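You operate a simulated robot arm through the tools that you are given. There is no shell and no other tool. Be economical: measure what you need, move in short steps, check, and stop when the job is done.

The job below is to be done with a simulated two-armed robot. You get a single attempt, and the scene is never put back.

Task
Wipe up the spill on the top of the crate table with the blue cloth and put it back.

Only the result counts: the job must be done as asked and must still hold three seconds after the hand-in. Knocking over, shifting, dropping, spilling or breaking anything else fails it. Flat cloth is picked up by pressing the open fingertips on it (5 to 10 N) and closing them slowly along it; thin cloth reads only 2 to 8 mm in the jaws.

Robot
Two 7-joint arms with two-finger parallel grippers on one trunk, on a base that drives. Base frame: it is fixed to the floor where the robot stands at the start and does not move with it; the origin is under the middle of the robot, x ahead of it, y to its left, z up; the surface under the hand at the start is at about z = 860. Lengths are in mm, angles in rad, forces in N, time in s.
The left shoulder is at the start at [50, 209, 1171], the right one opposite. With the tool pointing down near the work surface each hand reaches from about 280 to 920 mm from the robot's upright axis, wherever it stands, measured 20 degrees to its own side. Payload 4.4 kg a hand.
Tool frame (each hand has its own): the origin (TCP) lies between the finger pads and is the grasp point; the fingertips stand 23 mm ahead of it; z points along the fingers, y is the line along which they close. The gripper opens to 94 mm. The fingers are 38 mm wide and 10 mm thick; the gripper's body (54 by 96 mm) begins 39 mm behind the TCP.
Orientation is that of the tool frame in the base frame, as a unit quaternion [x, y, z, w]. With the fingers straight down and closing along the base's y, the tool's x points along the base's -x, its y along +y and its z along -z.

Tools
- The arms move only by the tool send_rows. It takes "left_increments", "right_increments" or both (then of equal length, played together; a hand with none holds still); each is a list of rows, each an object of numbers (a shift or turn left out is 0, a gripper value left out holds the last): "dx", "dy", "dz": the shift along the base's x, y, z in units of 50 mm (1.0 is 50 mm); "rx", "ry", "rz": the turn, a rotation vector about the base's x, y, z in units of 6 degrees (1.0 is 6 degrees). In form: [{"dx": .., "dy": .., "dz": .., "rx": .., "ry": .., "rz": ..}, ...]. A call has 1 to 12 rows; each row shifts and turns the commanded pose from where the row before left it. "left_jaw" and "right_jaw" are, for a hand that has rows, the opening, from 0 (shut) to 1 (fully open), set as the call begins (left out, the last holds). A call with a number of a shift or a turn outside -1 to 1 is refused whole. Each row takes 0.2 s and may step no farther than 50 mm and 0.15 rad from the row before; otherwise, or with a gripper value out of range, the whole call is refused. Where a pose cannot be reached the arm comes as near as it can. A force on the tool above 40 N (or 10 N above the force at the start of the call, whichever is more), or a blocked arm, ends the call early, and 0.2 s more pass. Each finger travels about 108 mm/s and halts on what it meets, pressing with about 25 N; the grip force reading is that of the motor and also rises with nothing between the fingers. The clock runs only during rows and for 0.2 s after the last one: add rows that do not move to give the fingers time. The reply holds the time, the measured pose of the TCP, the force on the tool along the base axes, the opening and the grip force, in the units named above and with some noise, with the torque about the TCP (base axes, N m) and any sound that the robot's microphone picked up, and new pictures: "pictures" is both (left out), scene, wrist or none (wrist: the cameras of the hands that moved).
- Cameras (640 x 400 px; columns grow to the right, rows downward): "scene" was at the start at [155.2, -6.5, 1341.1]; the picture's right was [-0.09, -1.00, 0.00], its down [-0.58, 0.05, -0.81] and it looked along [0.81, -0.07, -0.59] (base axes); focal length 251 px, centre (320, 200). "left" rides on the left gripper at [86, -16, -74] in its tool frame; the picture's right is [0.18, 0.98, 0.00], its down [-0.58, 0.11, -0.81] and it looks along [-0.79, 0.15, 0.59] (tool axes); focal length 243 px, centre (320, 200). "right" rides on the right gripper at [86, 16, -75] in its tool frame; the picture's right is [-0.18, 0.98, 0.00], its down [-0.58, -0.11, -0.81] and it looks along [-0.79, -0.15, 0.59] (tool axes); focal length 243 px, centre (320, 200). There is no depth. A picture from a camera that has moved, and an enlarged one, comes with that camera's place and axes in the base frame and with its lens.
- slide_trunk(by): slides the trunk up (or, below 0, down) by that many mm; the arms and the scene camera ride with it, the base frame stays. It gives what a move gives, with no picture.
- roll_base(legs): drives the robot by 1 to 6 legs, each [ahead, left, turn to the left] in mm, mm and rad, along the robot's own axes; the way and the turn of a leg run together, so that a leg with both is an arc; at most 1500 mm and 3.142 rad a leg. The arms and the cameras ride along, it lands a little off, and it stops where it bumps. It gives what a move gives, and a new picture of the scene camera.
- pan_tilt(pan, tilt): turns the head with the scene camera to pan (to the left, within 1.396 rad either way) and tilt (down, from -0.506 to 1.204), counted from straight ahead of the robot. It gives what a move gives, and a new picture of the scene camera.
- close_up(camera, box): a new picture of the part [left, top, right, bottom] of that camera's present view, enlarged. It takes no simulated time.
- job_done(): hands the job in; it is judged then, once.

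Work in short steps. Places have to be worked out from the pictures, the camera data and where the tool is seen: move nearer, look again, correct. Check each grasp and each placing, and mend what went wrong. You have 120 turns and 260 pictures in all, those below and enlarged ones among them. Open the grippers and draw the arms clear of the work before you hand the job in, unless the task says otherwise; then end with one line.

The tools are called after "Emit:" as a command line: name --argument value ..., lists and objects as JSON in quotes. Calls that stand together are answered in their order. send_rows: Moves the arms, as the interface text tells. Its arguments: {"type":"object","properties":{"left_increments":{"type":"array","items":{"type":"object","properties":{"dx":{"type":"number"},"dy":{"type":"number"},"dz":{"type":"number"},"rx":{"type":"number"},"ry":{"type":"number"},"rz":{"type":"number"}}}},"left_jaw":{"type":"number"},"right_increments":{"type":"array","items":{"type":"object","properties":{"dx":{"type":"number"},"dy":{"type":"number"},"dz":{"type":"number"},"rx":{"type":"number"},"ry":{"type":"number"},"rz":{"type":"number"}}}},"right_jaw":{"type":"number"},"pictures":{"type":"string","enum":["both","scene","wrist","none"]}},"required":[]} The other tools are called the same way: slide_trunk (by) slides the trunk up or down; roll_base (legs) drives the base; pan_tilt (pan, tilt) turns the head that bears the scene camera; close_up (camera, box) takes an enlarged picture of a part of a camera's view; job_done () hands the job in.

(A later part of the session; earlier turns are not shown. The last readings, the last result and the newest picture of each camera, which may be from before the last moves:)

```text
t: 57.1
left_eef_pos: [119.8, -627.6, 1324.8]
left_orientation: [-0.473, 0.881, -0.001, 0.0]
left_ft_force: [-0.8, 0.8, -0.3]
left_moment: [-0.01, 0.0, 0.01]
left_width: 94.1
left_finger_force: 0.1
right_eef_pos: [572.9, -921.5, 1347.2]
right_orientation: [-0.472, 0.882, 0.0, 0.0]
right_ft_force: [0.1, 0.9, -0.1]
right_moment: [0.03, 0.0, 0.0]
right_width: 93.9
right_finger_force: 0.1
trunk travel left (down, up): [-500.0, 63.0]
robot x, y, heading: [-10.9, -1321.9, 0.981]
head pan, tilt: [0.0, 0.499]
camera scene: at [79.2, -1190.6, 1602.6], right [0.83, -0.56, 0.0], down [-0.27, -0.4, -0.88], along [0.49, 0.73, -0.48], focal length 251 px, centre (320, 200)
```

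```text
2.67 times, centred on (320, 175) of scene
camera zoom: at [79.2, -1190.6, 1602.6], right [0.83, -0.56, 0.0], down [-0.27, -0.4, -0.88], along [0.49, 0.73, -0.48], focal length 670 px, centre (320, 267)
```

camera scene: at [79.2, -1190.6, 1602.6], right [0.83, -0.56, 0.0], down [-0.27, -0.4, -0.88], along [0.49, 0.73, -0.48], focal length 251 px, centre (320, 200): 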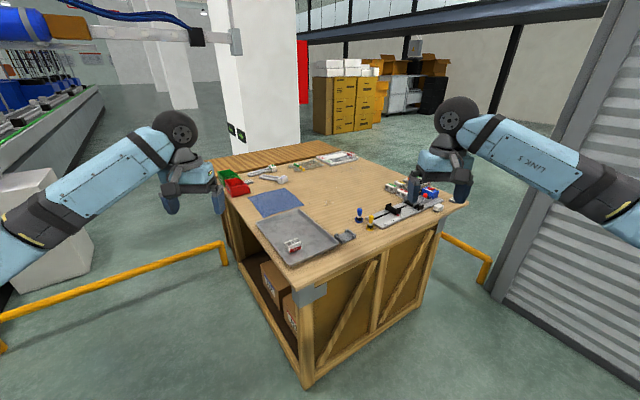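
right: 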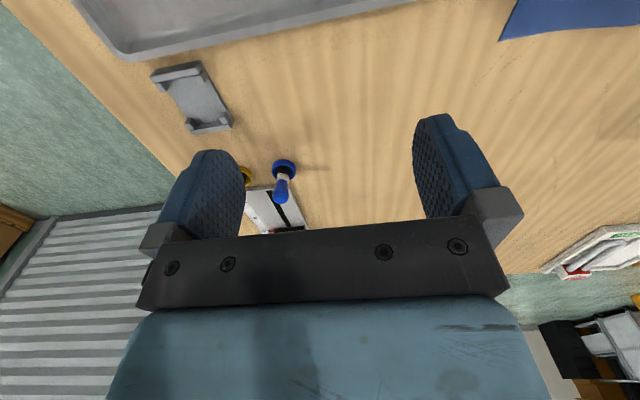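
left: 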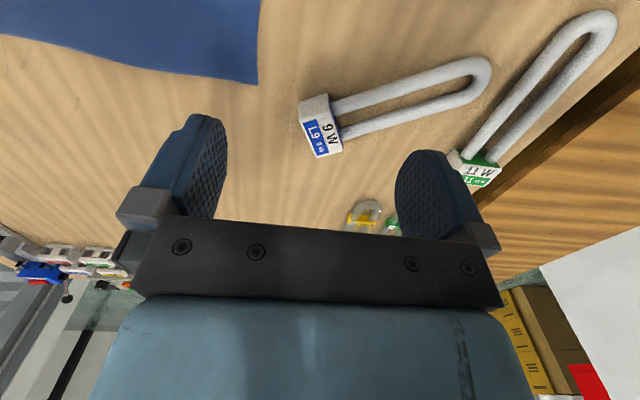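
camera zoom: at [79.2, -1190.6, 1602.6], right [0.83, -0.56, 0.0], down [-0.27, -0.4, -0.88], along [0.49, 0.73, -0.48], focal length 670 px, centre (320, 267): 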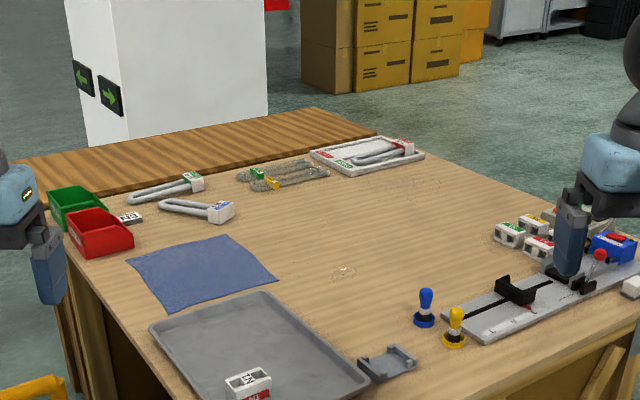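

A faint glossy patch appears near zoom pixel (343,272). I enlarge it.

Emit:
close_up --camera "scene" --box '[304, 160, 352, 190]'

Emit:
close_up --camera "scene" --box '[256, 135, 400, 225]'

```text
13.33 times, centred on (328, 175) of scene
camera zoom: at [79.2, -1190.6, 1602.6], right [0.83, -0.56, 0.0], down [-0.27, -0.4, -0.88], along [0.49, 0.73, -0.48], focal length 3352 px, centre (213, 533)
```

zoom: 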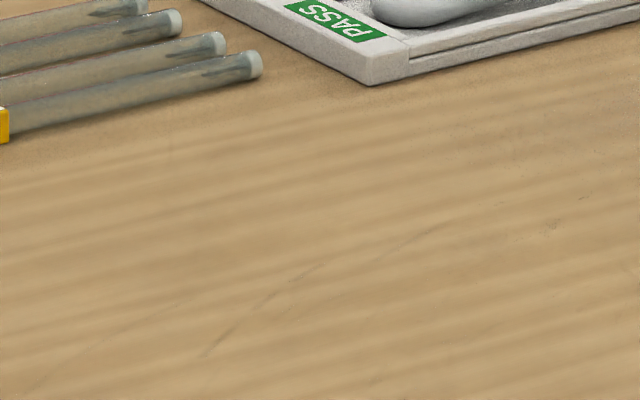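

```text
4.44 times, centred on (328, 180) of scene
camera zoom: at [79.2, -1190.6, 1602.6], right [0.83, -0.56, 0.0], down [-0.27, -0.4, -0.88], along [0.49, 0.73, -0.48], focal length 1117 px, centre (284, 289)
```

zoom: 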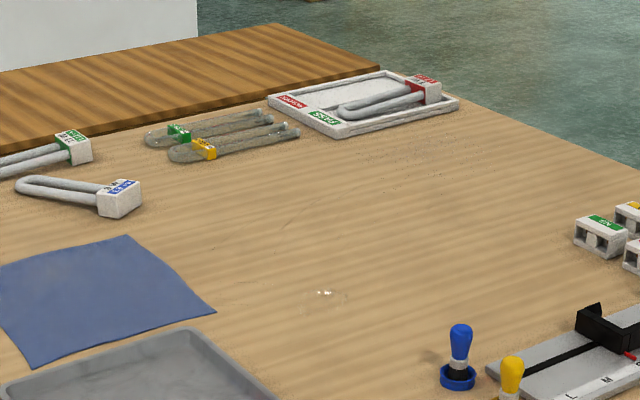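

Emit:
close_up --camera "scene" --box '[305, 185, 353, 215]'

```text
13.33 times, centred on (329, 200) of scene
camera zoom: at [79.2, -1190.6, 1602.6], right [0.83, -0.56, 0.0], down [-0.27, -0.4, -0.88], along [0.49, 0.73, -0.48], focal length 3352 px, centre (200, 200)
```

zoom: 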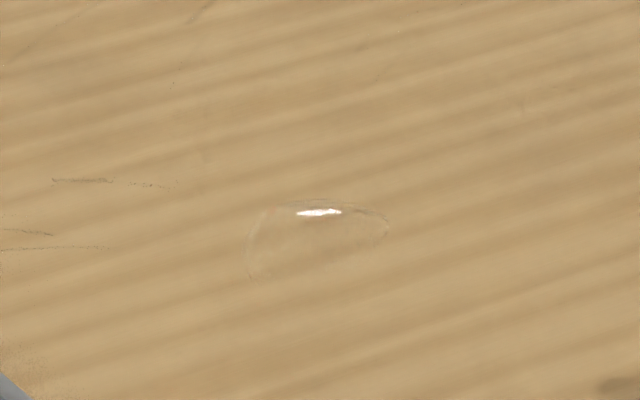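

Found it: a clear puddle about 65 mm across at roughly (859, -124, 860), right of the table's middle. I drive back in front of the table and lower the trunk.

Emit:
roll_base --legs '[[0, 0, -0.981], [0, 1322, 0]]'

Emit:
pan_tilt --pan -0.05 --tilt 0.75

```text
t: 71.4
left_eef_pos: [623.0, 292.9, 1324.2]
left_orientation: [-0.008, 1.0, -0.001, 0.0]
left_ft_force: [-0.3, -0.2, -0.5]
left_moment: [-0.03, -0.01, -0.01]
left_width: 94.1
left_finger_force: 0.0
right_eef_pos: [640.3, -247.8, 1347.3]
right_orientation: [-0.008, 1.0, 0.0, 0.0]
right_ft_force: [-0.7, -0.9, 0.4]
right_moment: [0.01, -0.02, 0.04]
right_width: 94.2
right_finger_force: 0.1
trunk travel left (down, up): [-500.0, 63.0]
robot x, y, heading: [-21.4, 1.4, 0.017]
head pan, tilt: [0.0, 0.499]
camera scene: at [136.7, 6.3, 1602.5], right [0.02, -1.0, 0.0], down [-0.48, -0.01, -0.88], along [0.88, 0.01, -0.48], focal length 251 px, centre (320, 200)
```

scene: 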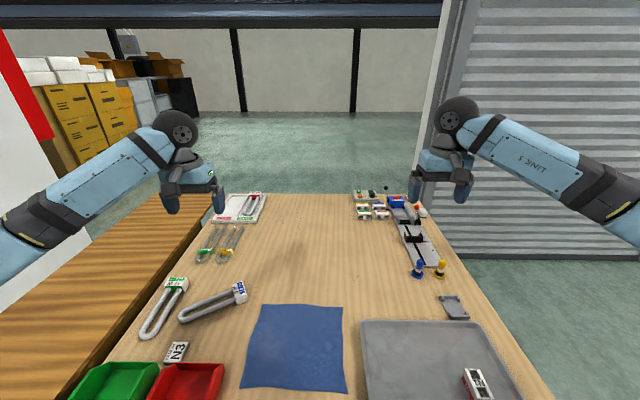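

```text
t: 72.2
left_eef_pos: [623.7, 292.3, 1323.9]
left_orientation: [-0.008, 1.0, 0.0, 0.0]
left_ft_force: [-0.9, 0.0, 0.2]
left_moment: [0.03, -0.07, -0.01]
left_width: 93.9
left_finger_force: 0.0
right_eef_pos: [639.2, -248.1, 1348.2]
right_orientation: [-0.007, 1.0, 0.0, 0.0]
right_ft_force: [0.3, 0.0, 0.6]
right_moment: [-0.02, -0.01, 0.0]
right_width: 94.3
right_finger_force: 0.1
trunk travel left (down, up): [-500.0, 63.0]
robot x, y, heading: [-22.1, 4.6, 0.021]
head pan, tilt: [-0.051, 0.75]
camera scene: at [128.5, 2.1, 1580.6], right [-0.03, -1.0, 0.0], down [-0.68, 0.02, -0.73], along [0.73, -0.02, -0.68], focal length 251 px, centre (320, 200)
```

scene: 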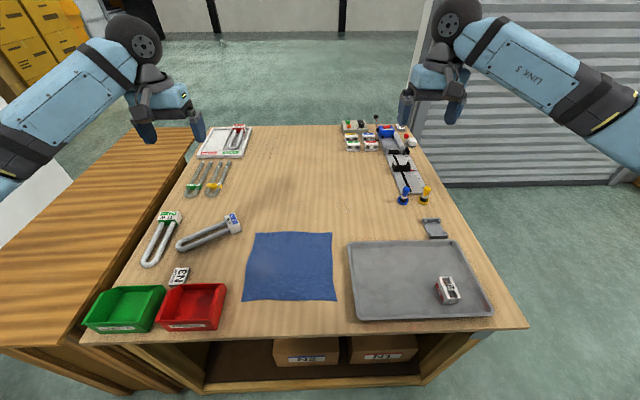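

I move forward 22 mm, lower the trunk, and bring the right hand near the spill for a wrist view.

Emit:
roll_base --legs '[[22, 0, -0.018]]'

Emit:
slide_trunk --by -250

Emit:
send_rows --right_increments '[{"dy": 0.9}, {"dy": 0.9}, {"dy": 0.9, "dz": -0.5}, {"dz": -0.8}, {"dz": -0.6}]' --pictures "both"

```text
t: 73.0
left_eef_pos: [644.9, 281.8, 1327.7]
left_orientation: [0.002, 1.0, 0.0, 0.002]
left_ft_force: [0.1, -0.3, 0.2]
left_moment: [-0.02, -0.04, 0.01]
left_width: 93.9
left_finger_force: 0.0
right_eef_pos: [653.0, -258.7, 1350.8]
right_orientation: [0.001, 1.0, 0.0, 0.003]
right_ft_force: [-1.2, 0.3, 0.6]
right_moment: [0.0, -0.07, -0.02]
right_width: 94.1
right_finger_force: 0.1
trunk travel left (down, up): [-500.0, 63.0]
robot x, y, heading: [-0.7, 5.0, -0.002]
head pan, tilt: [-0.051, 0.75]
camera scene: at [144.3, 0.6, 1581.4], right [-0.05, -1.0, 0.0], down [-0.68, 0.03, -0.73], along [0.73, -0.04, -0.68], focal length 251 px, centre (320, 200)
```

scene: 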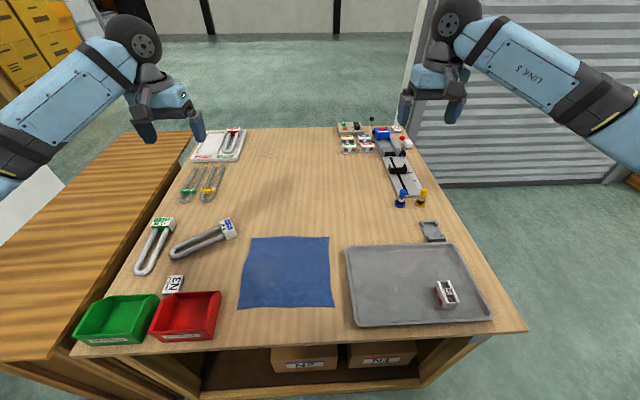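

```text
t: 75.5
left_eef_pos: [649.0, 280.6, 1073.8]
left_orientation: [0.001, 1.0, 0.0, 0.0]
left_ft_force: [-0.9, -0.4, -1.0]
left_moment: [0.0, -0.01, 0.01]
left_width: 94.2
left_finger_force: 0.1
right_eef_pos: [657.0, -259.6, 1097.6]
right_orientation: [0.001, 1.0, 0.0, 0.0]
right_ft_force: [0.1, 0.0, -0.1]
right_moment: [-0.01, -0.01, 0.0]
right_width: 94.0
right_finger_force: 0.1
trunk travel left (down, up): [-250.0, 313.0]
robot x, y, heading: [-2.6, 4.9, -0.001]
head pan, tilt: [-0.051, 0.75]
```

```text
refused: row 3 steps farther than a row can; nothing moved
```

Emit:
send_rows --right_increments '[{"dy": 0.9}, {"dy": 0.9}, {"dy": 0.8}, {"dz": -0.8}, {"dz": -0.6}, {"dz": -0.5}, {}]' --pictures "both"

```text
t: 77.1
left_eef_pos: [649.2, 281.7, 1075.4]
left_orientation: [0.001, 1.0, -0.001, 0.001]
left_ft_force: [-0.8, 0.3, 0.1]
left_moment: [0.04, 0.02, 0.03]
left_width: 94.0
left_finger_force: 0.1
right_eef_pos: [655.8, -128.1, 1004.3]
right_orientation: [0.001, 1.0, 0.0, 0.0]
right_ft_force: [-0.8, 0.1, 0.3]
right_moment: [0.0, 0.02, 0.01]
right_width: 94.2
right_finger_force: 0.1
trunk travel left (down, up): [-250.0, 313.0]
robot x, y, heading: [-4.2, 4.6, 0.002]
head pan, tilt: [-0.051, 0.75]
camera scene: at [149.5, -0.2, 1330.6], right [-0.05, -1.0, 0.0], down [-0.68, 0.04, -0.73], along [0.73, -0.04, -0.68], focal length 251 px, centre (320, 200)
camera right: at [568.8, -112.0, 1076.2], right [0.19, 0.98, 0.0], down [0.58, -0.11, 0.81], along [0.79, -0.15, -0.59], focal length 243 px, centre (320, 200)
```

scene: 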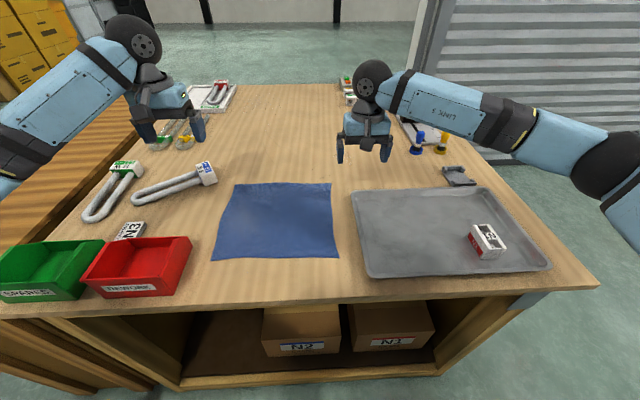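
right: 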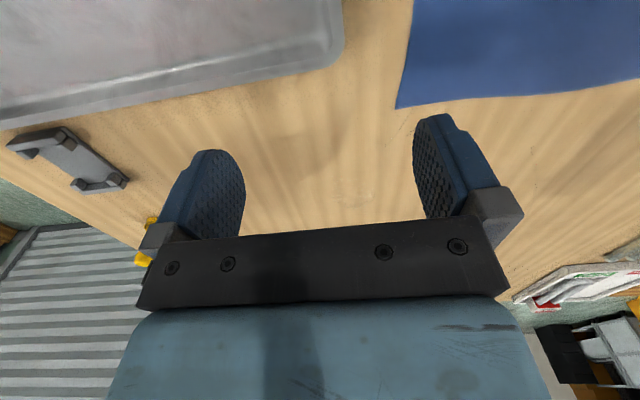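

Emit:
close_up --camera "right" --box '[270, 100, 430, 220]'

Emit:
close_up --camera "scene" --box '[320, 120, 416, 180]'

```text
3.33 times, centred on (350, 160) of right
camera zoom: at [568.8, -112.0, 1076.2], right [0.19, 0.98, 0.0], down [0.58, -0.11, 0.81], along [0.79, -0.15, -0.59], focal length 809 px, centre (220, 333)
```

zoom: 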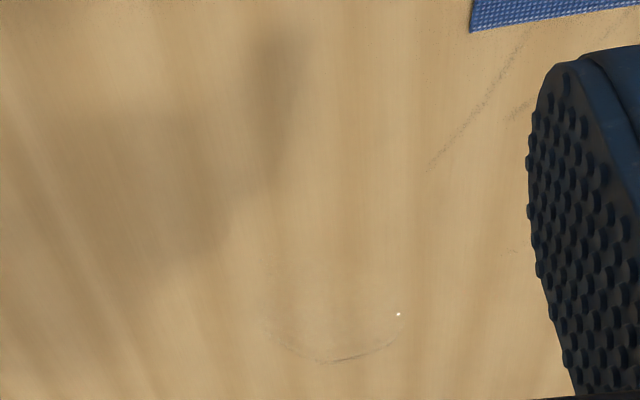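

```text
6.67 times, centred on (368, 150) of scene
camera zoom: at [149.5, -0.2, 1330.6], right [-0.05, -1.0, 0.0], down [-0.68, 0.04, -0.73], along [0.73, -0.04, -0.68], focal length 1676 px, centre (0, 533)
```

zoom: 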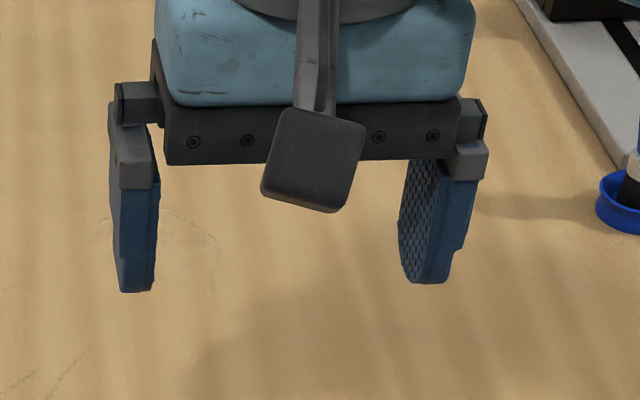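

The puddle's rim is visible: centre about (856,-118), radius about 35 mm. The cloth spans x 467–728, y -62–219. I move the right hand over the cloth's far edge middle, (690, 79).

Emit:
send_rows --right_increments '[{"dy": 0.9}, {"dy": 0.9}, {"dy": 0.9}, {"dy": 0.9}, {"dy": 0.5, "dx": 0.7}, {"dz": -0.9}, {"dz": -0.5}, {}]' --right_jaw 0.5 --pictures "both"

```text
t: 78.9
left_eef_pos: [649.6, 281.5, 1074.5]
left_orientation: [0.001, 1.0, 0.0, 0.0]
left_ft_force: [1.5, -0.4, -0.5]
left_moment: [-0.03, 0.01, -0.01]
left_width: 94.0
left_finger_force: 0.1
right_eef_pos: [691.9, 76.8, 932.5]
right_orientation: [0.0, 1.0, 0.0, 0.0]
right_ft_force: [0.5, -0.2, 0.4]
right_moment: [0.02, 0.0, 0.02]
right_width: 47.1
right_finger_force: 0.1
trunk travel left (down, up): [-250.0, 313.0]
robot x, y, heading: [2.7, -0.1, -0.003]
head pan, tilt: [-0.051, 0.75]
camera scene: at [149.7, -0.6, 1330.6], right [-0.05, -1.0, 0.0], down [-0.68, 0.04, -0.73], along [0.73, -0.04, -0.68], focal length 251 px, centre (320, 200)
camera right: at [603.7, 93.0, 1005.7], right [0.18, 0.98, 0.0], down [0.58, -0.11, 0.81], along [0.79, -0.15, -0.59], focal length 243 px, centre (320, 200)
```

scene: 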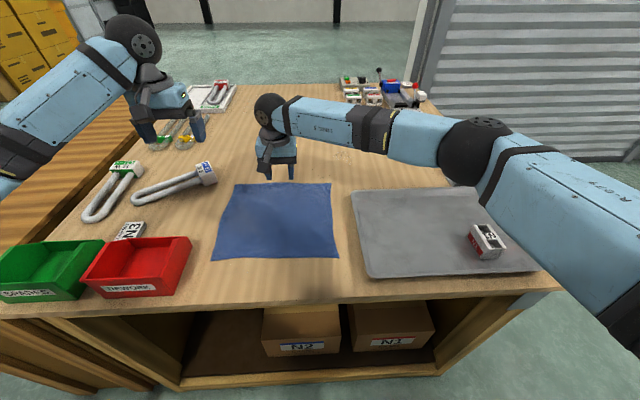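
right: 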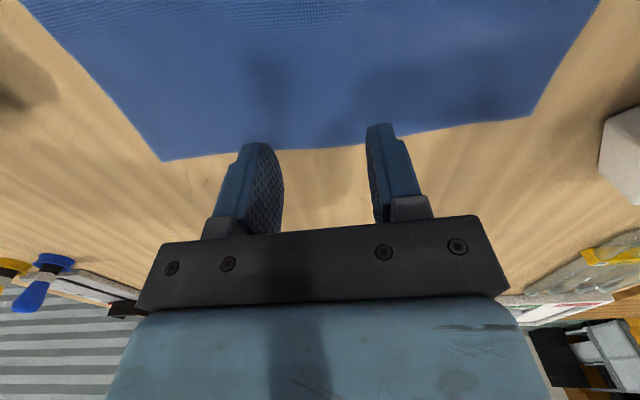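

Position is good (edge at x≈728). I descend gently to touch the cloth.

Emit:
send_rows --right_increments '[{"dz": -0.4}, {"dz": -0.3}, {"dz": -0.1}, {"dz": -0.1}, {}]' --pictures "none"

```text
t: 80.1
left_eef_pos: [649.6, 281.2, 1074.2]
left_orientation: [0.0, 1.0, 0.0, 0.0]
left_ft_force: [0.6, -0.3, -0.1]
left_moment: [-0.01, -0.01, 0.01]
left_width: 94.2
left_finger_force: 0.1
right_eef_pos: [692.7, 76.5, 886.7]
right_orientation: [0.001, 1.0, 0.0, 0.0]
right_ft_force: [0.5, 0.1, 0.4]
right_moment: [-0.05, -0.01, 0.01]
right_width: 47.1
right_finger_force: 0.1
trunk travel left (down, up): [-250.0, 313.0]
robot x, y, heading: [2.6, 0.7, -0.004]
head pan, tilt: [-0.051, 0.75]
```

No contact yet at 886.7; I go down in millimetre steps.

Emit:
send_rows --right_increments '[{"dz": -0.04}, {"dz": -0.03}, {}]' --pictures "none"

```text
t: 80.9
left_eef_pos: [648.3, 280.6, 1073.8]
left_orientation: [0.002, 1.0, 0.001, 0.0]
left_ft_force: [0.1, -1.4, -0.3]
left_moment: [-0.02, 0.0, 0.01]
left_width: 94.3
left_finger_force: 0.0
right_eef_pos: [691.9, 76.3, 883.7]
right_orientation: [0.002, 1.0, 0.0, 0.001]
right_ft_force: [0.5, 0.6, 3.3]
right_moment: [-0.02, -0.01, -0.01]
right_width: 47.0
right_finger_force: 0.0
trunk travel left (down, up): [-250.0, 313.0]
robot x, y, heading: [1.0, 0.6, -0.004]
head pan, tilt: [-0.051, 0.75]
```

Emit:
send_rows --right_increments '[{"dz": -0.03}, {}]' --pictures "none"

```text
t: 81.5
left_eef_pos: [647.7, 281.5, 1075.7]
left_orientation: [0.0, 1.0, 0.0, 0.001]
left_ft_force: [-0.6, -0.4, -0.3]
left_moment: [0.01, -0.02, 0.03]
left_width: 94.0
left_finger_force: 0.1
right_eef_pos: [691.3, 77.5, 884.0]
right_orientation: [0.0, 1.0, 0.0, 0.001]
right_ft_force: [0.0, 1.1, 12.1]
right_moment: [-0.1, 0.08, 0.0]
right_width: 47.2
right_finger_force: 0.1
trunk travel left (down, up): [-250.0, 313.0]
robot x, y, heading: [-2.5, 3.3, -0.001]
head pan, tilt: [-0.051, 0.75]
```

Contact at 12 N; I ease off slightly and close in steps.

Emit:
send_rows --right_increments '[{"dz": -0.0}, {"dz": 0.012}]' --right_jaw 0.4 --pictures "none"

Emit:
send_rows --right_increments '[{}]' --right_jaw 0.32 --pictures "none"

Emit:
send_rows --right_increments '[{}]' --right_jaw 0.24 --pictures "wrist"

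```text
t: 82.1
left_eef_pos: [649.2, 281.5, 1074.9]
left_orientation: [0.001, 1.0, 0.0, 0.001]
left_ft_force: [0.3, -0.6, -0.1]
left_moment: [-0.02, 0.01, -0.02]
left_width: 93.9
left_finger_force: 0.1
right_eef_pos: [691.6, 76.9, 884.0]
right_orientation: [0.0, 1.0, 0.0, 0.001]
right_ft_force: [3.7, 1.3, 13.6]
right_moment: [-0.02, -0.06, 0.01]
right_width: 37.5
right_finger_force: 0.0
trunk travel left (down, up): [-250.0, 313.0]
robot x, y, heading: [0.9, 4.0, 0.004]
head pan, tilt: [-0.051, 0.75]
```

```text
t: 82.5
left_eef_pos: [648.0, 282.2, 1074.7]
left_orientation: [0.001, 1.0, 0.0, 0.001]
left_ft_force: [0.1, 0.4, -0.2]
left_moment: [0.02, 0.01, 0.0]
left_width: 94.1
left_finger_force: 0.1
right_eef_pos: [690.2, 75.7, 883.5]
right_orientation: [0.001, 1.0, 0.0, 0.001]
right_ft_force: [1.5, 0.2, 13.5]
right_moment: [-0.02, -0.03, 0.0]
right_width: 29.0
right_finger_force: 0.0
trunk travel left (down, up): [-250.0, 313.0]
robot x, y, heading: [-3.5, 1.4, 0.003]
head pan, tilt: [-0.051, 0.75]
```

```text
t: 82.9
left_eef_pos: [647.2, 280.4, 1075.5]
left_orientation: [0.001, 1.0, 0.001, 0.001]
left_ft_force: [-0.1, -0.4, 0.1]
left_moment: [0.0, 0.0, 0.01]
left_width: 93.8
left_finger_force: 0.0
right_eef_pos: [691.0, 74.8, 885.0]
right_orientation: [0.001, 1.0, 0.0, 0.001]
right_ft_force: [0.4, -0.2, 14.9]
right_moment: [-0.01, 0.0, 0.01]
right_width: 21.5
right_finger_force: 0.0
trunk travel left (down, up): [-250.0, 313.0]
robot x, y, heading: [-4.0, 4.6, -0.004]
head pan, tilt: [-0.051, 0.75]
camera right: at [603.1, 92.6, 956.5], right [0.19, 0.98, 0.0], down [0.58, -0.11, 0.81], along [0.79, -0.15, -0.59], focal length 243 px, centre (320, 200)
```

right: 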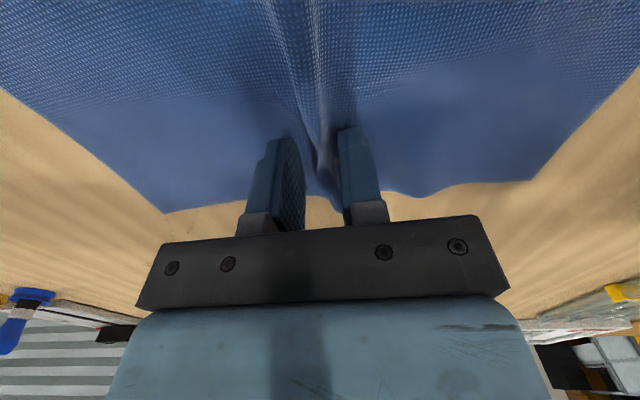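

The cloth folds up nicely between the fingers; I keep closing.

Emit:
send_rows --right_increments '[{"dz": 0.01}]' --right_jaw 0.14 --pictures "none"

Emit:
send_rows --right_increments '[{}, {}]' --right_jaw 0.06 --pictures "none"

Emit:
send_rows --right_increments '[{}, {}]' --right_jaw 0.0 --pictures "wrist"

```text
t: 83.3
left_eef_pos: [648.5, 282.3, 1074.7]
left_orientation: [0.001, 1.0, 0.0, 0.002]
left_ft_force: [-0.8, 0.3, -0.2]
left_moment: [-0.01, -0.03, -0.03]
left_width: 93.9
left_finger_force: 0.1
right_eef_pos: [689.6, 75.5, 884.2]
right_orientation: [0.001, 1.0, 0.0, 0.0]
right_ft_force: [2.0, 1.4, 12.5]
right_moment: [-0.01, 0.01, 0.01]
right_width: 12.6
right_finger_force: 0.2
trunk travel left (down, up): [-250.0, 313.0]
robot x, y, heading: [0.4, 1.3, 0.001]
head pan, tilt: [-0.051, 0.75]
```

```text
t: 83.9
left_eef_pos: [647.9, 282.1, 1074.9]
left_orientation: [0.001, 1.0, -0.001, 0.001]
left_ft_force: [0.7, 0.1, -0.1]
left_moment: [0.01, -0.03, -0.01]
left_width: 93.8
left_finger_force: 0.2
right_eef_pos: [690.5, 75.8, 884.8]
right_orientation: [0.001, 1.0, 0.0, 0.001]
right_ft_force: [-0.2, 0.8, 11.3]
right_moment: [0.02, 0.03, -0.03]
right_width: 5.7
right_finger_force: 0.0
trunk travel left (down, up): [-250.0, 313.0]
robot x, y, heading: [-4.9, 4.2, -0.002]
head pan, tilt: [-0.051, 0.75]
```

```text
t: 84.5
left_eef_pos: [648.5, 281.4, 1075.2]
left_orientation: [0.0, 1.0, 0.0, 0.001]
left_ft_force: [-0.7, -0.1, -0.5]
left_moment: [0.01, 0.02, 0.04]
left_width: 94.0
left_finger_force: 0.1
right_eef_pos: [690.0, 76.1, 883.6]
right_orientation: [0.001, 1.0, 0.0, 0.0]
right_ft_force: [0.2, 1.5, 11.2]
right_moment: [0.02, 0.0, 0.03]
right_width: 2.5
right_finger_force: 25.5
trunk travel left (down, up): [-250.0, 313.0]
robot x, y, heading: [2.4, 5.9, -0.002]
head pan, tilt: [-0.051, 0.75]
camera right: at [603.0, 92.5, 956.6], right [0.19, 0.98, 0.0], down [0.58, -0.11, 0.81], along [0.79, -0.15, -0.59], focal length 243 px, centre (320, 200)
```

right: 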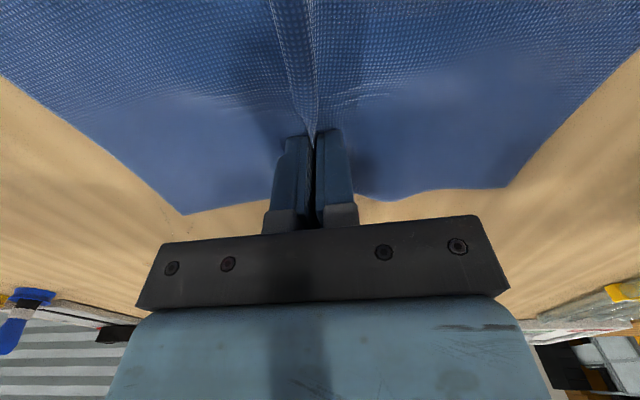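

Gripped: 2.5 mm at 25 N. I lift slowly and check.

Emit:
send_rows --right_increments '[{"dz": 0.2}, {"dz": 0.5}, {"dz": 0.6}, {"dz": 0.6}, {"dz": 0.7}, {}]' --pictures "both"

```text
t: 85.9
left_eef_pos: [649.4, 281.1, 1074.1]
left_orientation: [0.001, 1.0, 0.0, -0.001]
left_ft_force: [0.3, 0.0, 1.0]
left_moment: [-0.07, 0.0, -0.03]
left_width: 93.9
left_finger_force: 0.1
right_eef_pos: [691.4, 75.3, 1012.9]
right_orientation: [0.0, 1.0, 0.0, 0.001]
right_ft_force: [0.6, 1.0, 0.4]
right_moment: [0.0, 0.0, 0.0]
right_width: 2.1
right_finger_force: 25.0
trunk travel left (down, up): [-250.0, 313.0]
robot x, y, heading: [-1.2, 3.3, -0.002]
head pan, tilt: [-0.051, 0.75]
camera scene: at [150.2, -0.4, 1330.5], right [-0.05, -1.0, 0.0], down [-0.68, 0.04, -0.73], along [0.73, -0.04, -0.68], focal length 251 px, centre (320, 200)
camera right: at [604.7, 92.5, 1085.9], right [0.19, 0.98, 0.0], down [0.58, -0.11, 0.81], along [0.79, -0.15, -0.59], focal length 243 px, centre (320, 200)
```

scene: 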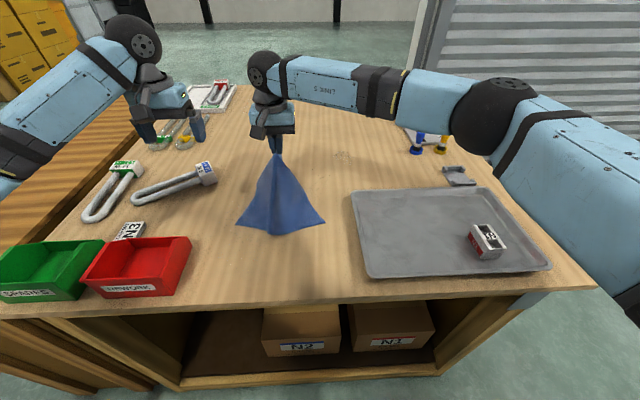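
right: 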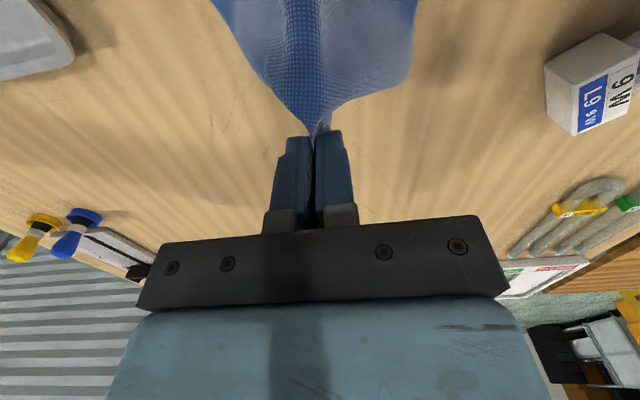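

The cloth is held. I lift higher and carry it above the spill, approaching from the +y side so it trails over clear wood.

Emit:
send_rows --right_increments '[{"dz": 0.8}, {"dz": 0.8}, {"dz": 0.7}, {"dx": 0.8}, {"dx": 0.8}, {"dx": 0.8}, {"dx": 0.8}, {"dy": -0.8}, {"dy": -0.8}, {"dy": -0.8}, {"dy": -0.8}, {}]' --pictures "scene"

```text
t: 88.5
left_eef_pos: [649.6, 282.5, 1073.5]
left_orientation: [0.0, 1.0, 0.0, 0.0]
left_ft_force: [-0.3, 0.7, -0.2]
left_moment: [0.02, 0.04, -0.02]
left_width: 94.0
left_finger_force: 0.0
right_eef_pos: [783.6, -99.1, 1128.3]
right_orientation: [0.0, 1.0, 0.0, 0.0]
right_ft_force: [0.2, 1.0, 0.2]
right_moment: [0.01, -0.01, -0.02]
right_width: 2.6
right_finger_force: 25.1
right hand out of reach, approached as far as the arm can: row 6, 7
trunk travel left (down, up): [-250.0, 313.0]
robot x, y, heading: [-2.9, 3.6, -0.001]
head pan, tilt: [-0.051, 0.75]
camera scene: at [149.9, 0.8, 1330.6], right [-0.05, -1.0, 0.0], down [-0.68, 0.03, -0.73], along [0.73, -0.04, -0.68], focal length 251 px, centre (320, 200)
```

scene: 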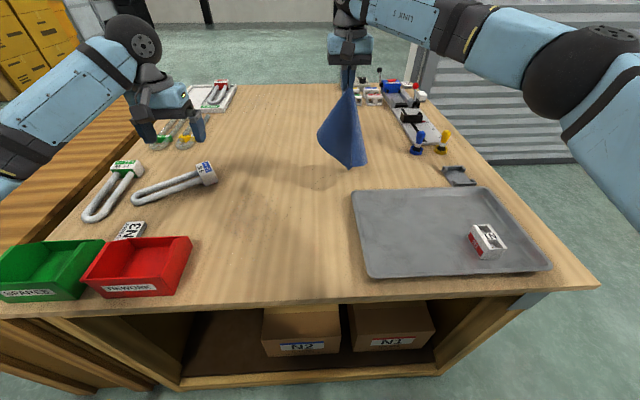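

Reach is short up high; I descend while approaching the spill.

Emit:
send_rows --right_increments '[{"dz": -0.8}, {"dz": -0.8}, {"dz": -0.8}, {"dx": 0.6}, {"dx": 0.5}, {}]' --pictures "scene"

```text
t: 89.9
left_eef_pos: [648.8, 280.8, 1075.1]
left_orientation: [0.001, 1.0, 0.0, 0.0]
left_ft_force: [-0.6, 0.4, 0.9]
left_moment: [0.05, -0.01, -0.01]
left_width: 93.8
left_finger_force: 0.1
right_eef_pos: [838.7, -100.0, 1009.8]
right_orientation: [0.001, 1.0, 0.0, 0.0]
right_ft_force: [-0.8, 0.1, -1.1]
right_moment: [0.01, -0.03, 0.01]
right_width: 2.7
right_finger_force: 25.1
trunk travel left (down, up): [-250.0, 313.0]
robot x, y, heading: [-2.4, 3.8, -0.005]
head pan, tilt: [-0.051, 0.75]
camera scene: at [149.5, -1.2, 1330.6], right [-0.05, -1.0, 0.0], down [-0.68, 0.04, -0.73], along [0.73, -0.04, -0.68], focal length 251 px, centre (320, 200)
```

scene: 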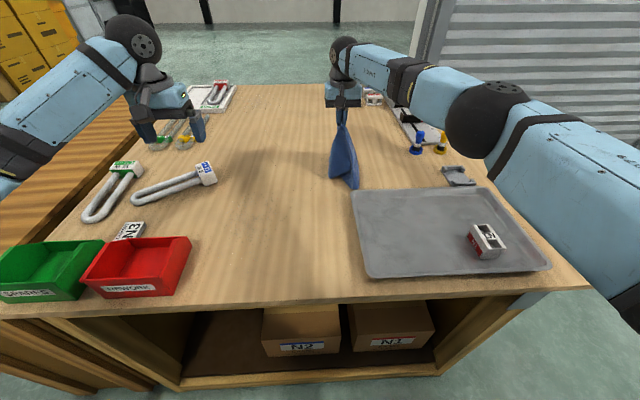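

Clear all round; I lower to just above the spill.

Emit:
send_rows --right_increments '[{"dz": -0.7, "dx": 0.2}, {"dz": -0.7, "dx": 0.15}, {"dz": -0.5}, {"dz": -0.3}, {}]' --pictures "both"

```text
t: 91.1
left_eef_pos: [649.2, 282.1, 1073.1]
left_orientation: [0.0, 1.0, 0.0, 0.001]
left_ft_force: [0.2, 0.9, -0.2]
left_moment: [0.02, -0.01, 0.0]
left_width: 94.2
left_finger_force: 0.1
right_eef_pos: [844.2, -100.5, 917.8]
right_orientation: [0.001, 1.0, 0.0, 0.0]
right_ft_force: [-0.2, 0.1, -0.4]
right_moment: [0.02, -0.01, 0.0]
right_width: 2.7
right_finger_force: 24.9
right hand out of reach, approached as far as the arm can: row 2, 4
trunk travel left (down, up): [-250.0, 313.0]
robot x, y, heading: [-3.6, 5.7, -0.002]
head pan, tilt: [-0.051, 0.75]
camera scene: at [149.8, -0.4, 1330.6], right [-0.05, -1.0, 0.0], down [-0.68, 0.04, -0.73], along [0.73, -0.04, -0.68], focal length 251 px, centre (320, 200)
camera right: at [756.5, -82.8, 990.9], right [0.19, 0.98, 0.0], down [0.58, -0.11, 0.81], along [0.79, -0.15, -0.59], focal length 243 px, centre (320, 200)
```

scene: 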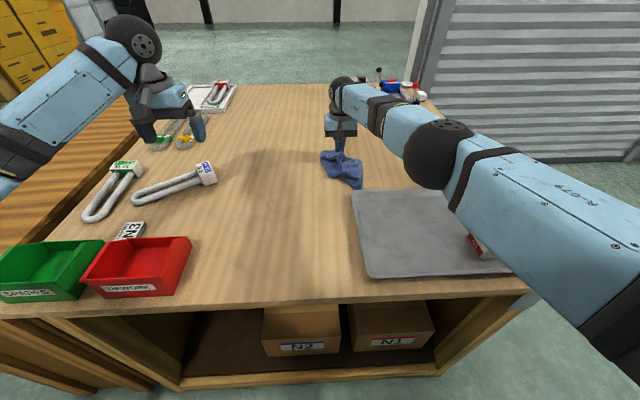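
right: 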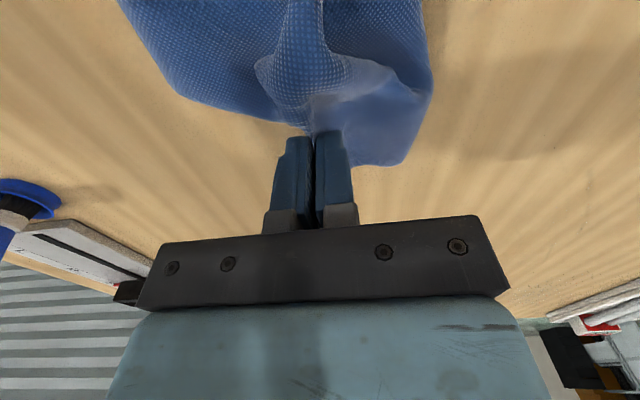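

The arm's reach ends near x=844 with the tool vertical. I tilt the fingers outward to gain reach, then move over the puddle.

Emit:
send_rows --right_increments '[{"ry": -1}, {"ry": -1}, {"ry": -1}, {"ry": -1}, {"dx": 0.3, "dy": -0.3}, {}]' --pictures "wrist"

```text
t: 92.5
left_eef_pos: [649.6, 281.6, 1074.4]
left_orientation: [0.001, 1.0, 0.0, 0.0]
left_ft_force: [0.0, -0.2, 0.2]
left_moment: [-0.01, 0.0, 0.0]
left_width: 94.2
left_finger_force: 0.0
right_eef_pos: [859.4, -114.6, 919.6]
right_orientation: [0.001, 0.978, 0.0, 0.21]
right_ft_force: [-0.5, -0.4, -0.5]
right_moment: [-0.01, 0.01, 0.01]
right_width: 2.4
right_finger_force: 24.8
trunk travel left (down, up): [-250.0, 313.0]
robot x, y, heading: [-5.6, 4.5, -0.0]
head pan, tilt: [-0.051, 0.75]
camera right: at [749.1, -98.6, 949.9], right [0.17, 0.98, 0.08], down [0.2, -0.11, 0.97], along [0.96, -0.15, -0.22], focal length 243 px, centre (320, 200)
```

right: 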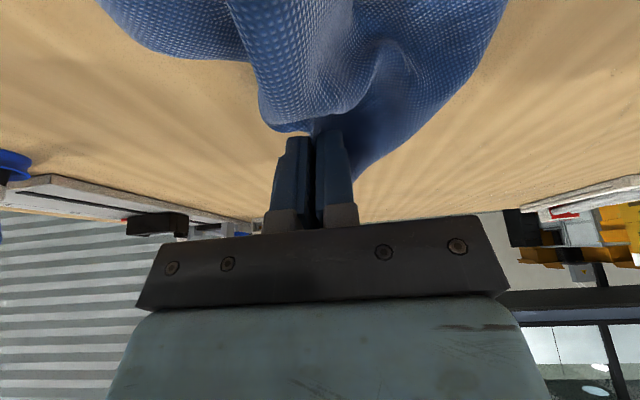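

I lower onto the puddle until pressing lightly.

Emit:
send_rows --right_increments '[{"dz": -0.3}, {"dz": -0.1}, {"dz": -0.06}, {}]' --pictures "none"

```text
t: 93.5
left_eef_pos: [649.4, 282.4, 1075.0]
left_orientation: [0.001, 1.0, -0.001, 0.0]
left_ft_force: [0.1, -0.1, -0.3]
left_moment: [0.0, 0.0, 0.01]
left_width: 93.9
left_finger_force: 0.1
right_eef_pos: [859.1, -115.4, 895.8]
right_orientation: [0.001, 0.978, 0.0, 0.208]
right_ft_force: [-0.4, -0.8, 0.1]
right_moment: [0.0, -0.01, 0.02]
right_width: 2.3
right_finger_force: 25.1
trunk travel left (down, up): [-250.0, 313.0]
robot x, y, heading: [1.5, 5.7, -0.0]
head pan, tilt: [-0.051, 0.75]
```

Emit:
send_rows --right_increments '[{"dz": -0.06}, {"dz": -0.05}, {"dz": -0.03}, {}]' --pictures "none"

```text
t: 94.5
left_eef_pos: [648.9, 281.5, 1075.3]
left_orientation: [0.001, 1.0, 0.0, 0.001]
left_ft_force: [-0.2, -0.4, 0.3]
left_moment: [0.04, -0.01, 0.03]
left_width: 94.1
left_finger_force: 0.0
right_eef_pos: [858.0, -114.5, 891.2]
right_orientation: [0.001, 0.978, 0.001, 0.21]
right_ft_force: [2.0, -0.2, 9.1]
right_moment: [0.05, 0.01, 0.0]
right_width: 2.6
right_finger_force: 24.8
trunk travel left (down, up): [-250.0, 313.0]
robot x, y, heading: [-1.3, 1.7, 0.004]
head pan, tilt: [-0.051, 0.75]
```

Pressing about 9 N. I rub back and forth along x, stepping across in y.

Emit:
send_rows --right_increments '[{"dx": 0.8}, {"dx": -0.8}, {"dx": -0.8}, {"dy": 0.3}, {"dx": 0.8}, {"dx": 0.8}, {"dy": 0.3}, {"dx": -0.8}, {"dx": -0.8}, {"dy": 0.2}, {"dx": 0.8}, {"dx": 0.8}]' --pictures "wrist"

```text
t: 97.1
left_eef_pos: [646.8, 284.3, 1074.5]
left_orientation: [0.0, 1.0, -0.001, 0.001]
left_ft_force: [-0.6, 0.6, -0.4]
left_moment: [-0.04, 0.02, -0.02]
left_width: 94.2
left_finger_force: 0.1
right_eef_pos: [893.7, -70.8, 890.6]
right_orientation: [-0.002, 0.978, -0.001, 0.208]
right_ft_force: [-6.2, 4.1, 16.7]
right_moment: [0.12, 0.33, -0.01]
right_width: 2.1
right_finger_force: 24.6
trunk travel left (down, up): [-250.0, 313.0]
robot x, y, heading: [0.4, 2.9, -0.008]
head pan, tilt: [-0.051, 0.75]
camera right: at [783.5, -54.2, 920.7], right [0.16, 0.98, 0.07], down [0.2, -0.11, 0.97], along [0.97, -0.14, -0.22], focal length 243 px, centre (320, 200)
```

right: 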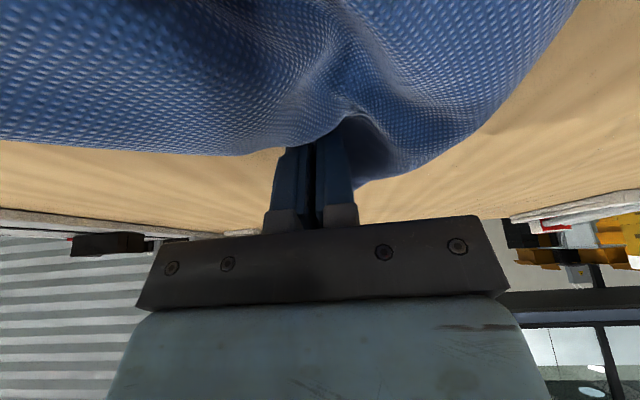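

Force 17 N and grip hold. I wipe the other half, stepping toward -y.

Emit:
send_rows --right_increments '[{"dy": -0.5, "dz": 0.01}, {"dy": -0.4}, {"dy": -0.4}, {"dx": -0.8}, {"dx": -0.8}, {"dy": -0.3}, {"dx": 0.8}, {"dx": 0.8}, {"dy": -0.2}, {"dx": -0.8}, {"dx": -0.8}, {}]' --pictures "none"

Emit:
send_rows --right_increments '[{"dy": 0.8, "dx": 0.2}, {"dy": 0.8}, {"dx": 0.3}, {"dy": -0.8}, {"dy": -0.8}, {"dx": 0.3}, {"dy": 0.8}, {"dy": 0.8}, {"dx": 0.3}, {"dy": -0.8}, {"dy": -0.8}, {}]' --pictures "scene"

```text
t: 99.7
left_eef_pos: [650.3, 281.8, 1073.9]
left_orientation: [0.001, 1.0, 0.0, 0.0]
left_ft_force: [0.8, -0.3, -0.1]
left_moment: [-0.01, -0.03, 0.01]
left_width: 93.9
left_finger_force: 0.2
right_eef_pos: [819.1, -165.3, 890.9]
right_orientation: [0.001, 0.978, 0.0, 0.207]
right_ft_force: [-0.7, -1.4, 2.2]
right_moment: [-0.01, -0.04, -0.02]
right_width: 2.3
right_finger_force: 24.2
trunk travel left (down, up): [-250.0, 313.0]
robot x, y, heading: [-0.9, 0.3, -0.007]
head pan, tilt: [-0.051, 0.75]
```

```text
t: 102.3
left_eef_pos: [648.5, 281.2, 1074.4]
left_orientation: [0.001, 1.0, 0.0, 0.001]
left_ft_force: [-0.4, -0.1, 0.1]
left_moment: [-0.02, 0.02, -0.03]
left_width: 93.8
left_finger_force: 0.1
right_eef_pos: [873.2, -164.1, 890.1]
right_orientation: [0.001, 0.978, 0.0, 0.21]
right_ft_force: [2.6, 1.1, 11.8]
right_moment: [0.03, -0.01, 0.01]
right_width: 2.3
right_finger_force: 25.5
trunk travel left (down, up): [-250.0, 313.0]
robot x, y, heading: [-3.0, 4.3, 0.0]
head pan, tilt: [-0.051, 0.75]
camera scene: at [148.2, 0.3, 1330.9], right [-0.05, -1.0, 0.0], down [-0.68, 0.03, -0.73], along [0.73, -0.04, -0.68], focal length 251 px, centre (320, 200)
```

scene: 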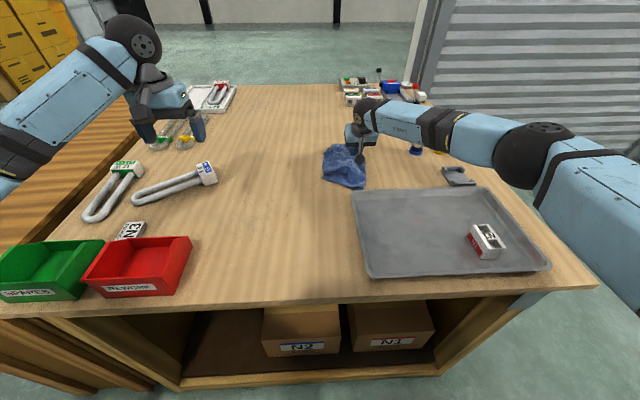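

I add two more strokes at the far side, then lift and pull back to inspect the spot.

Emit:
send_rows --right_increments '[{"dx": 0.3}, {"dy": 0.8}, {"dy": 0.8}, {"dx": 0.3}, {"dy": -0.8}, {"dy": -0.8}, {"dx": -0.8, "dy": 0.5}, {"dx": -0.7, "dy": 0.4}, {"dx": 0.8}, {"dz": 0.4}, {"dz": 0.6}, {"dz": 0.6}]' --pictures "none"

Emit:
send_rows --right_increments '[{"dz": 0.6, "ry": 1}, {"dx": -0.5, "ry": 1, "dz": 0.5}, {"dx": -0.8, "ry": 1}, {"dx": -0.8, "ry": 1}, {"dx": -0.6, "dz": 0.5}, {"dz": 0.6, "dy": 0.6}, {"dy": 0.9}, {"dy": 0.9}, {}]' --pictures "both"

```text
t: 104.9
left_eef_pos: [648.9, 281.2, 1074.4]
left_orientation: [0.001, 1.0, 0.001, 0.001]
left_ft_force: [-0.5, -0.2, 0.2]
left_moment: [0.02, -0.01, 0.01]
left_width: 94.1
left_finger_force: 0.1
right_eef_pos: [860.6, -119.9, 970.9]
right_orientation: [0.001, 0.978, -0.001, 0.208]
right_ft_force: [-1.4, 0.1, -0.3]
right_moment: [0.03, -0.01, 0.0]
right_width: 2.2
right_finger_force: 25.0
right hand out of reach, approached as far as the arm can: row 4
trunk travel left (down, up): [-250.0, 313.0]
robot x, y, heading: [0.9, 1.0, 0.0]
head pan, tilt: [-0.051, 0.75]
```

```text
t: 106.9
left_eef_pos: [648.5, 280.6, 1074.2]
left_orientation: [0.0, 1.0, 0.001, 0.0]
left_ft_force: [-0.3, 0.3, 0.3]
left_moment: [0.01, -0.01, 0.01]
left_width: 94.0
left_finger_force: 0.0
right_eef_pos: [726.9, -2.5, 1079.2]
right_orientation: [0.001, 1.0, 0.0, 0.0]
right_ft_force: [-0.5, 0.4, -0.8]
right_moment: [-0.02, 0.0, -0.01]
right_width: 2.2
right_finger_force: 24.9
trunk travel left (down, up): [-250.0, 313.0]
robot x, y, heading: [0.4, 2.0, 0.004]
head pan, tilt: [-0.051, 0.75]
camera scene: at [149.8, -1.6, 1330.6], right [-0.05, -1.0, 0.0], down [-0.68, 0.04, -0.73], along [0.73, -0.04, -0.68], focal length 251 px, centre (320, 200)
camera right: at [639.1, 14.5, 1151.6], right [0.19, 0.98, 0.0], down [0.58, -0.11, 0.81], along [0.79, -0.15, -0.59], focal length 243 px, centre (320, 200)
```

scene: 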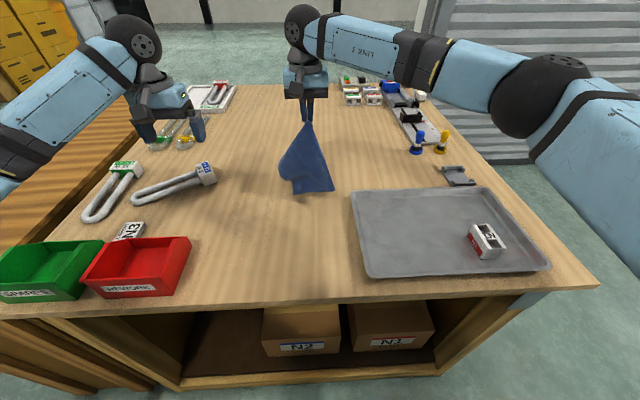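
right: 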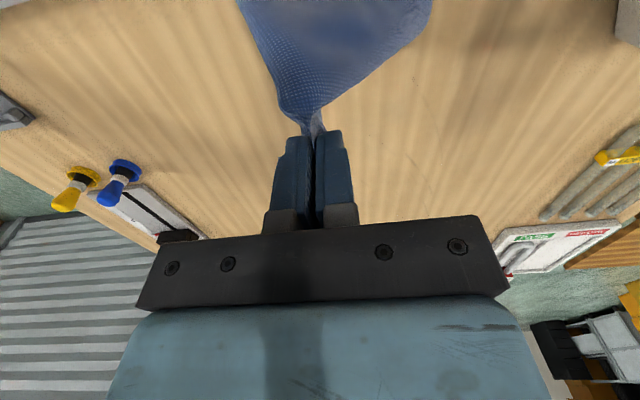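

Emit:
close_up --camera "scene" --box '[310, 125, 406, 185]'

Emit:
close_up --camera "right" --box '[150, 60, 310, 160]'

```text
6.67 times, centred on (358, 155) of scene
camera zoom: at [149.8, -1.6, 1330.6], right [-0.05, -1.0, 0.0], down [-0.68, 0.04, -0.73], along [0.73, -0.04, -0.68], focal length 1676 px, centre (67, 500)
```

zoom: 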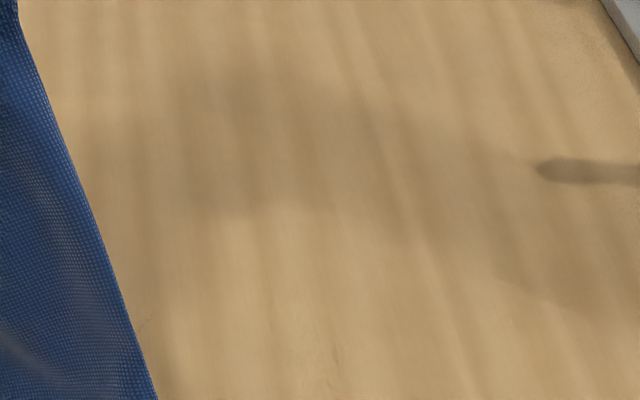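

```text
4.00 times, centred on (230, 110) of right
camera zoom: at [639.1, 14.5, 1151.6], right [0.19, 0.98, 0.0], down [0.58, -0.11, 0.81], along [0.79, -0.15, -0.59], focal length 970 px, centre (680, 560)
```

zoom: 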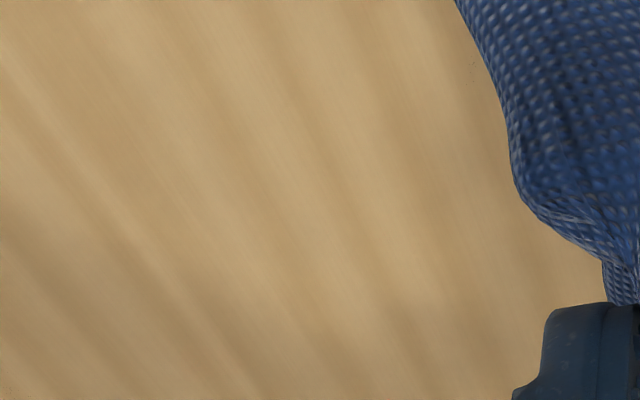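

The puddle is gone. Now I carry the cloth back to hang above its near edge line (x≈475, y≈76) to lay it down outward.

Emit:
send_rows --right_increments '[{"dz": 0.8}, {"dy": 0.8}, {"dy": 0.75}, {"dx": -0.8}, {"dx": -0.8}, {"dx": -0.8}, {"dx": -0.8}, {"dx": -0.8}, {"dx": -0.8}, {}, {}]' --pictures "both"

```text
t: 109.3
left_eef_pos: [649.0, 280.3, 1074.7]
left_orientation: [0.0, 1.0, 0.0, 0.0]
left_ft_force: [0.0, 0.4, -0.5]
left_moment: [-0.02, 0.02, 0.01]
left_width: 94.0
left_finger_force: 0.1
right_eef_pos: [485.2, 76.2, 1120.2]
right_orientation: [0.002, 1.0, 0.0, 0.0]
right_ft_force: [-0.2, 0.1, -1.0]
right_moment: [0.01, -0.02, -0.03]
right_width: 2.5
right_finger_force: 24.7
trunk travel left (down, up): [-250.0, 313.0]
robot x, y, heading: [1.8, 2.9, 0.0]
head pan, tilt: [-0.051, 0.75]
camera scene: at [149.5, -0.4, 1330.6], right [-0.05, -1.0, 0.0], down [-0.68, 0.04, -0.73], along [0.73, -0.04, -0.68], focal length 251 px, centre (320, 200)
camera right: at [398.0, 92.5, 1192.8], right [0.19, 0.98, 0.0], down [0.58, -0.11, 0.81], along [0.79, -0.15, -0.59], focal length 243 px, centre (320, 200)
```

scene: 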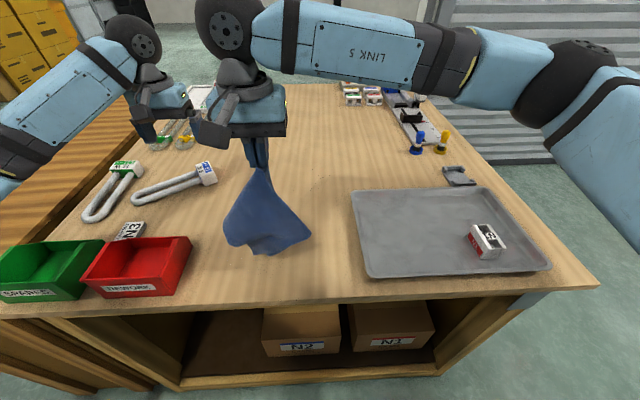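
right: 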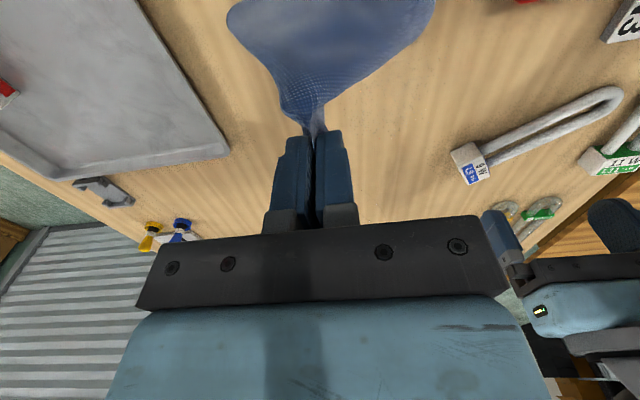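

The free edge just touches the table. I shift back 30 mm and lay the cloth out along an arc toward +x.

Emit:
send_rows --right_increments '[{"dx": -0.3}, {"dx": -0.3}, {"dx": 0.6, "dz": -0.08}, {"dx": 0.6, "dz": -0.1}, {"dx": 0.57, "dz": -0.24}, {"dx": 0.57, "dz": -0.26}, {"dx": 0.48, "dz": -0.37}, {"dx": 0.48, "dz": -0.39}, {"dx": 0.37, "dz": -0.49}, {"dx": 0.37, "dz": -0.5}, {}]' --pictures "scene"

```text
t: 111.7
left_eef_pos: [650.1, 281.6, 1073.8]
left_orientation: [0.0, 1.0, 0.0, 0.001]
left_ft_force: [-0.1, -0.6, -0.5]
left_moment: [0.0, 0.02, 0.02]
left_width: 93.8
left_finger_force: 0.0
right_eef_pos: [659.0, 77.8, 999.5]
right_orientation: [0.0, 1.0, 0.0, 0.001]
right_ft_force: [-0.4, 0.1, -0.3]
right_moment: [0.0, -0.02, -0.03]
right_width: 2.6
right_finger_force: 24.7
trunk travel left (down, up): [-250.0, 313.0]
robot x, y, heading: [-1.4, 1.4, -0.001]
head pan, tilt: [-0.051, 0.75]
camera scene: at [149.3, -0.5, 1330.7], right [-0.05, -1.0, 0.0], down [-0.68, 0.04, -0.73], along [0.73, -0.04, -0.68], focal length 251 px, centre (320, 200)
```

scene: 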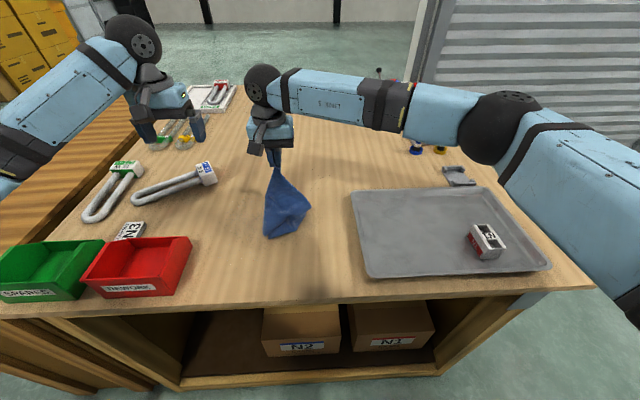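

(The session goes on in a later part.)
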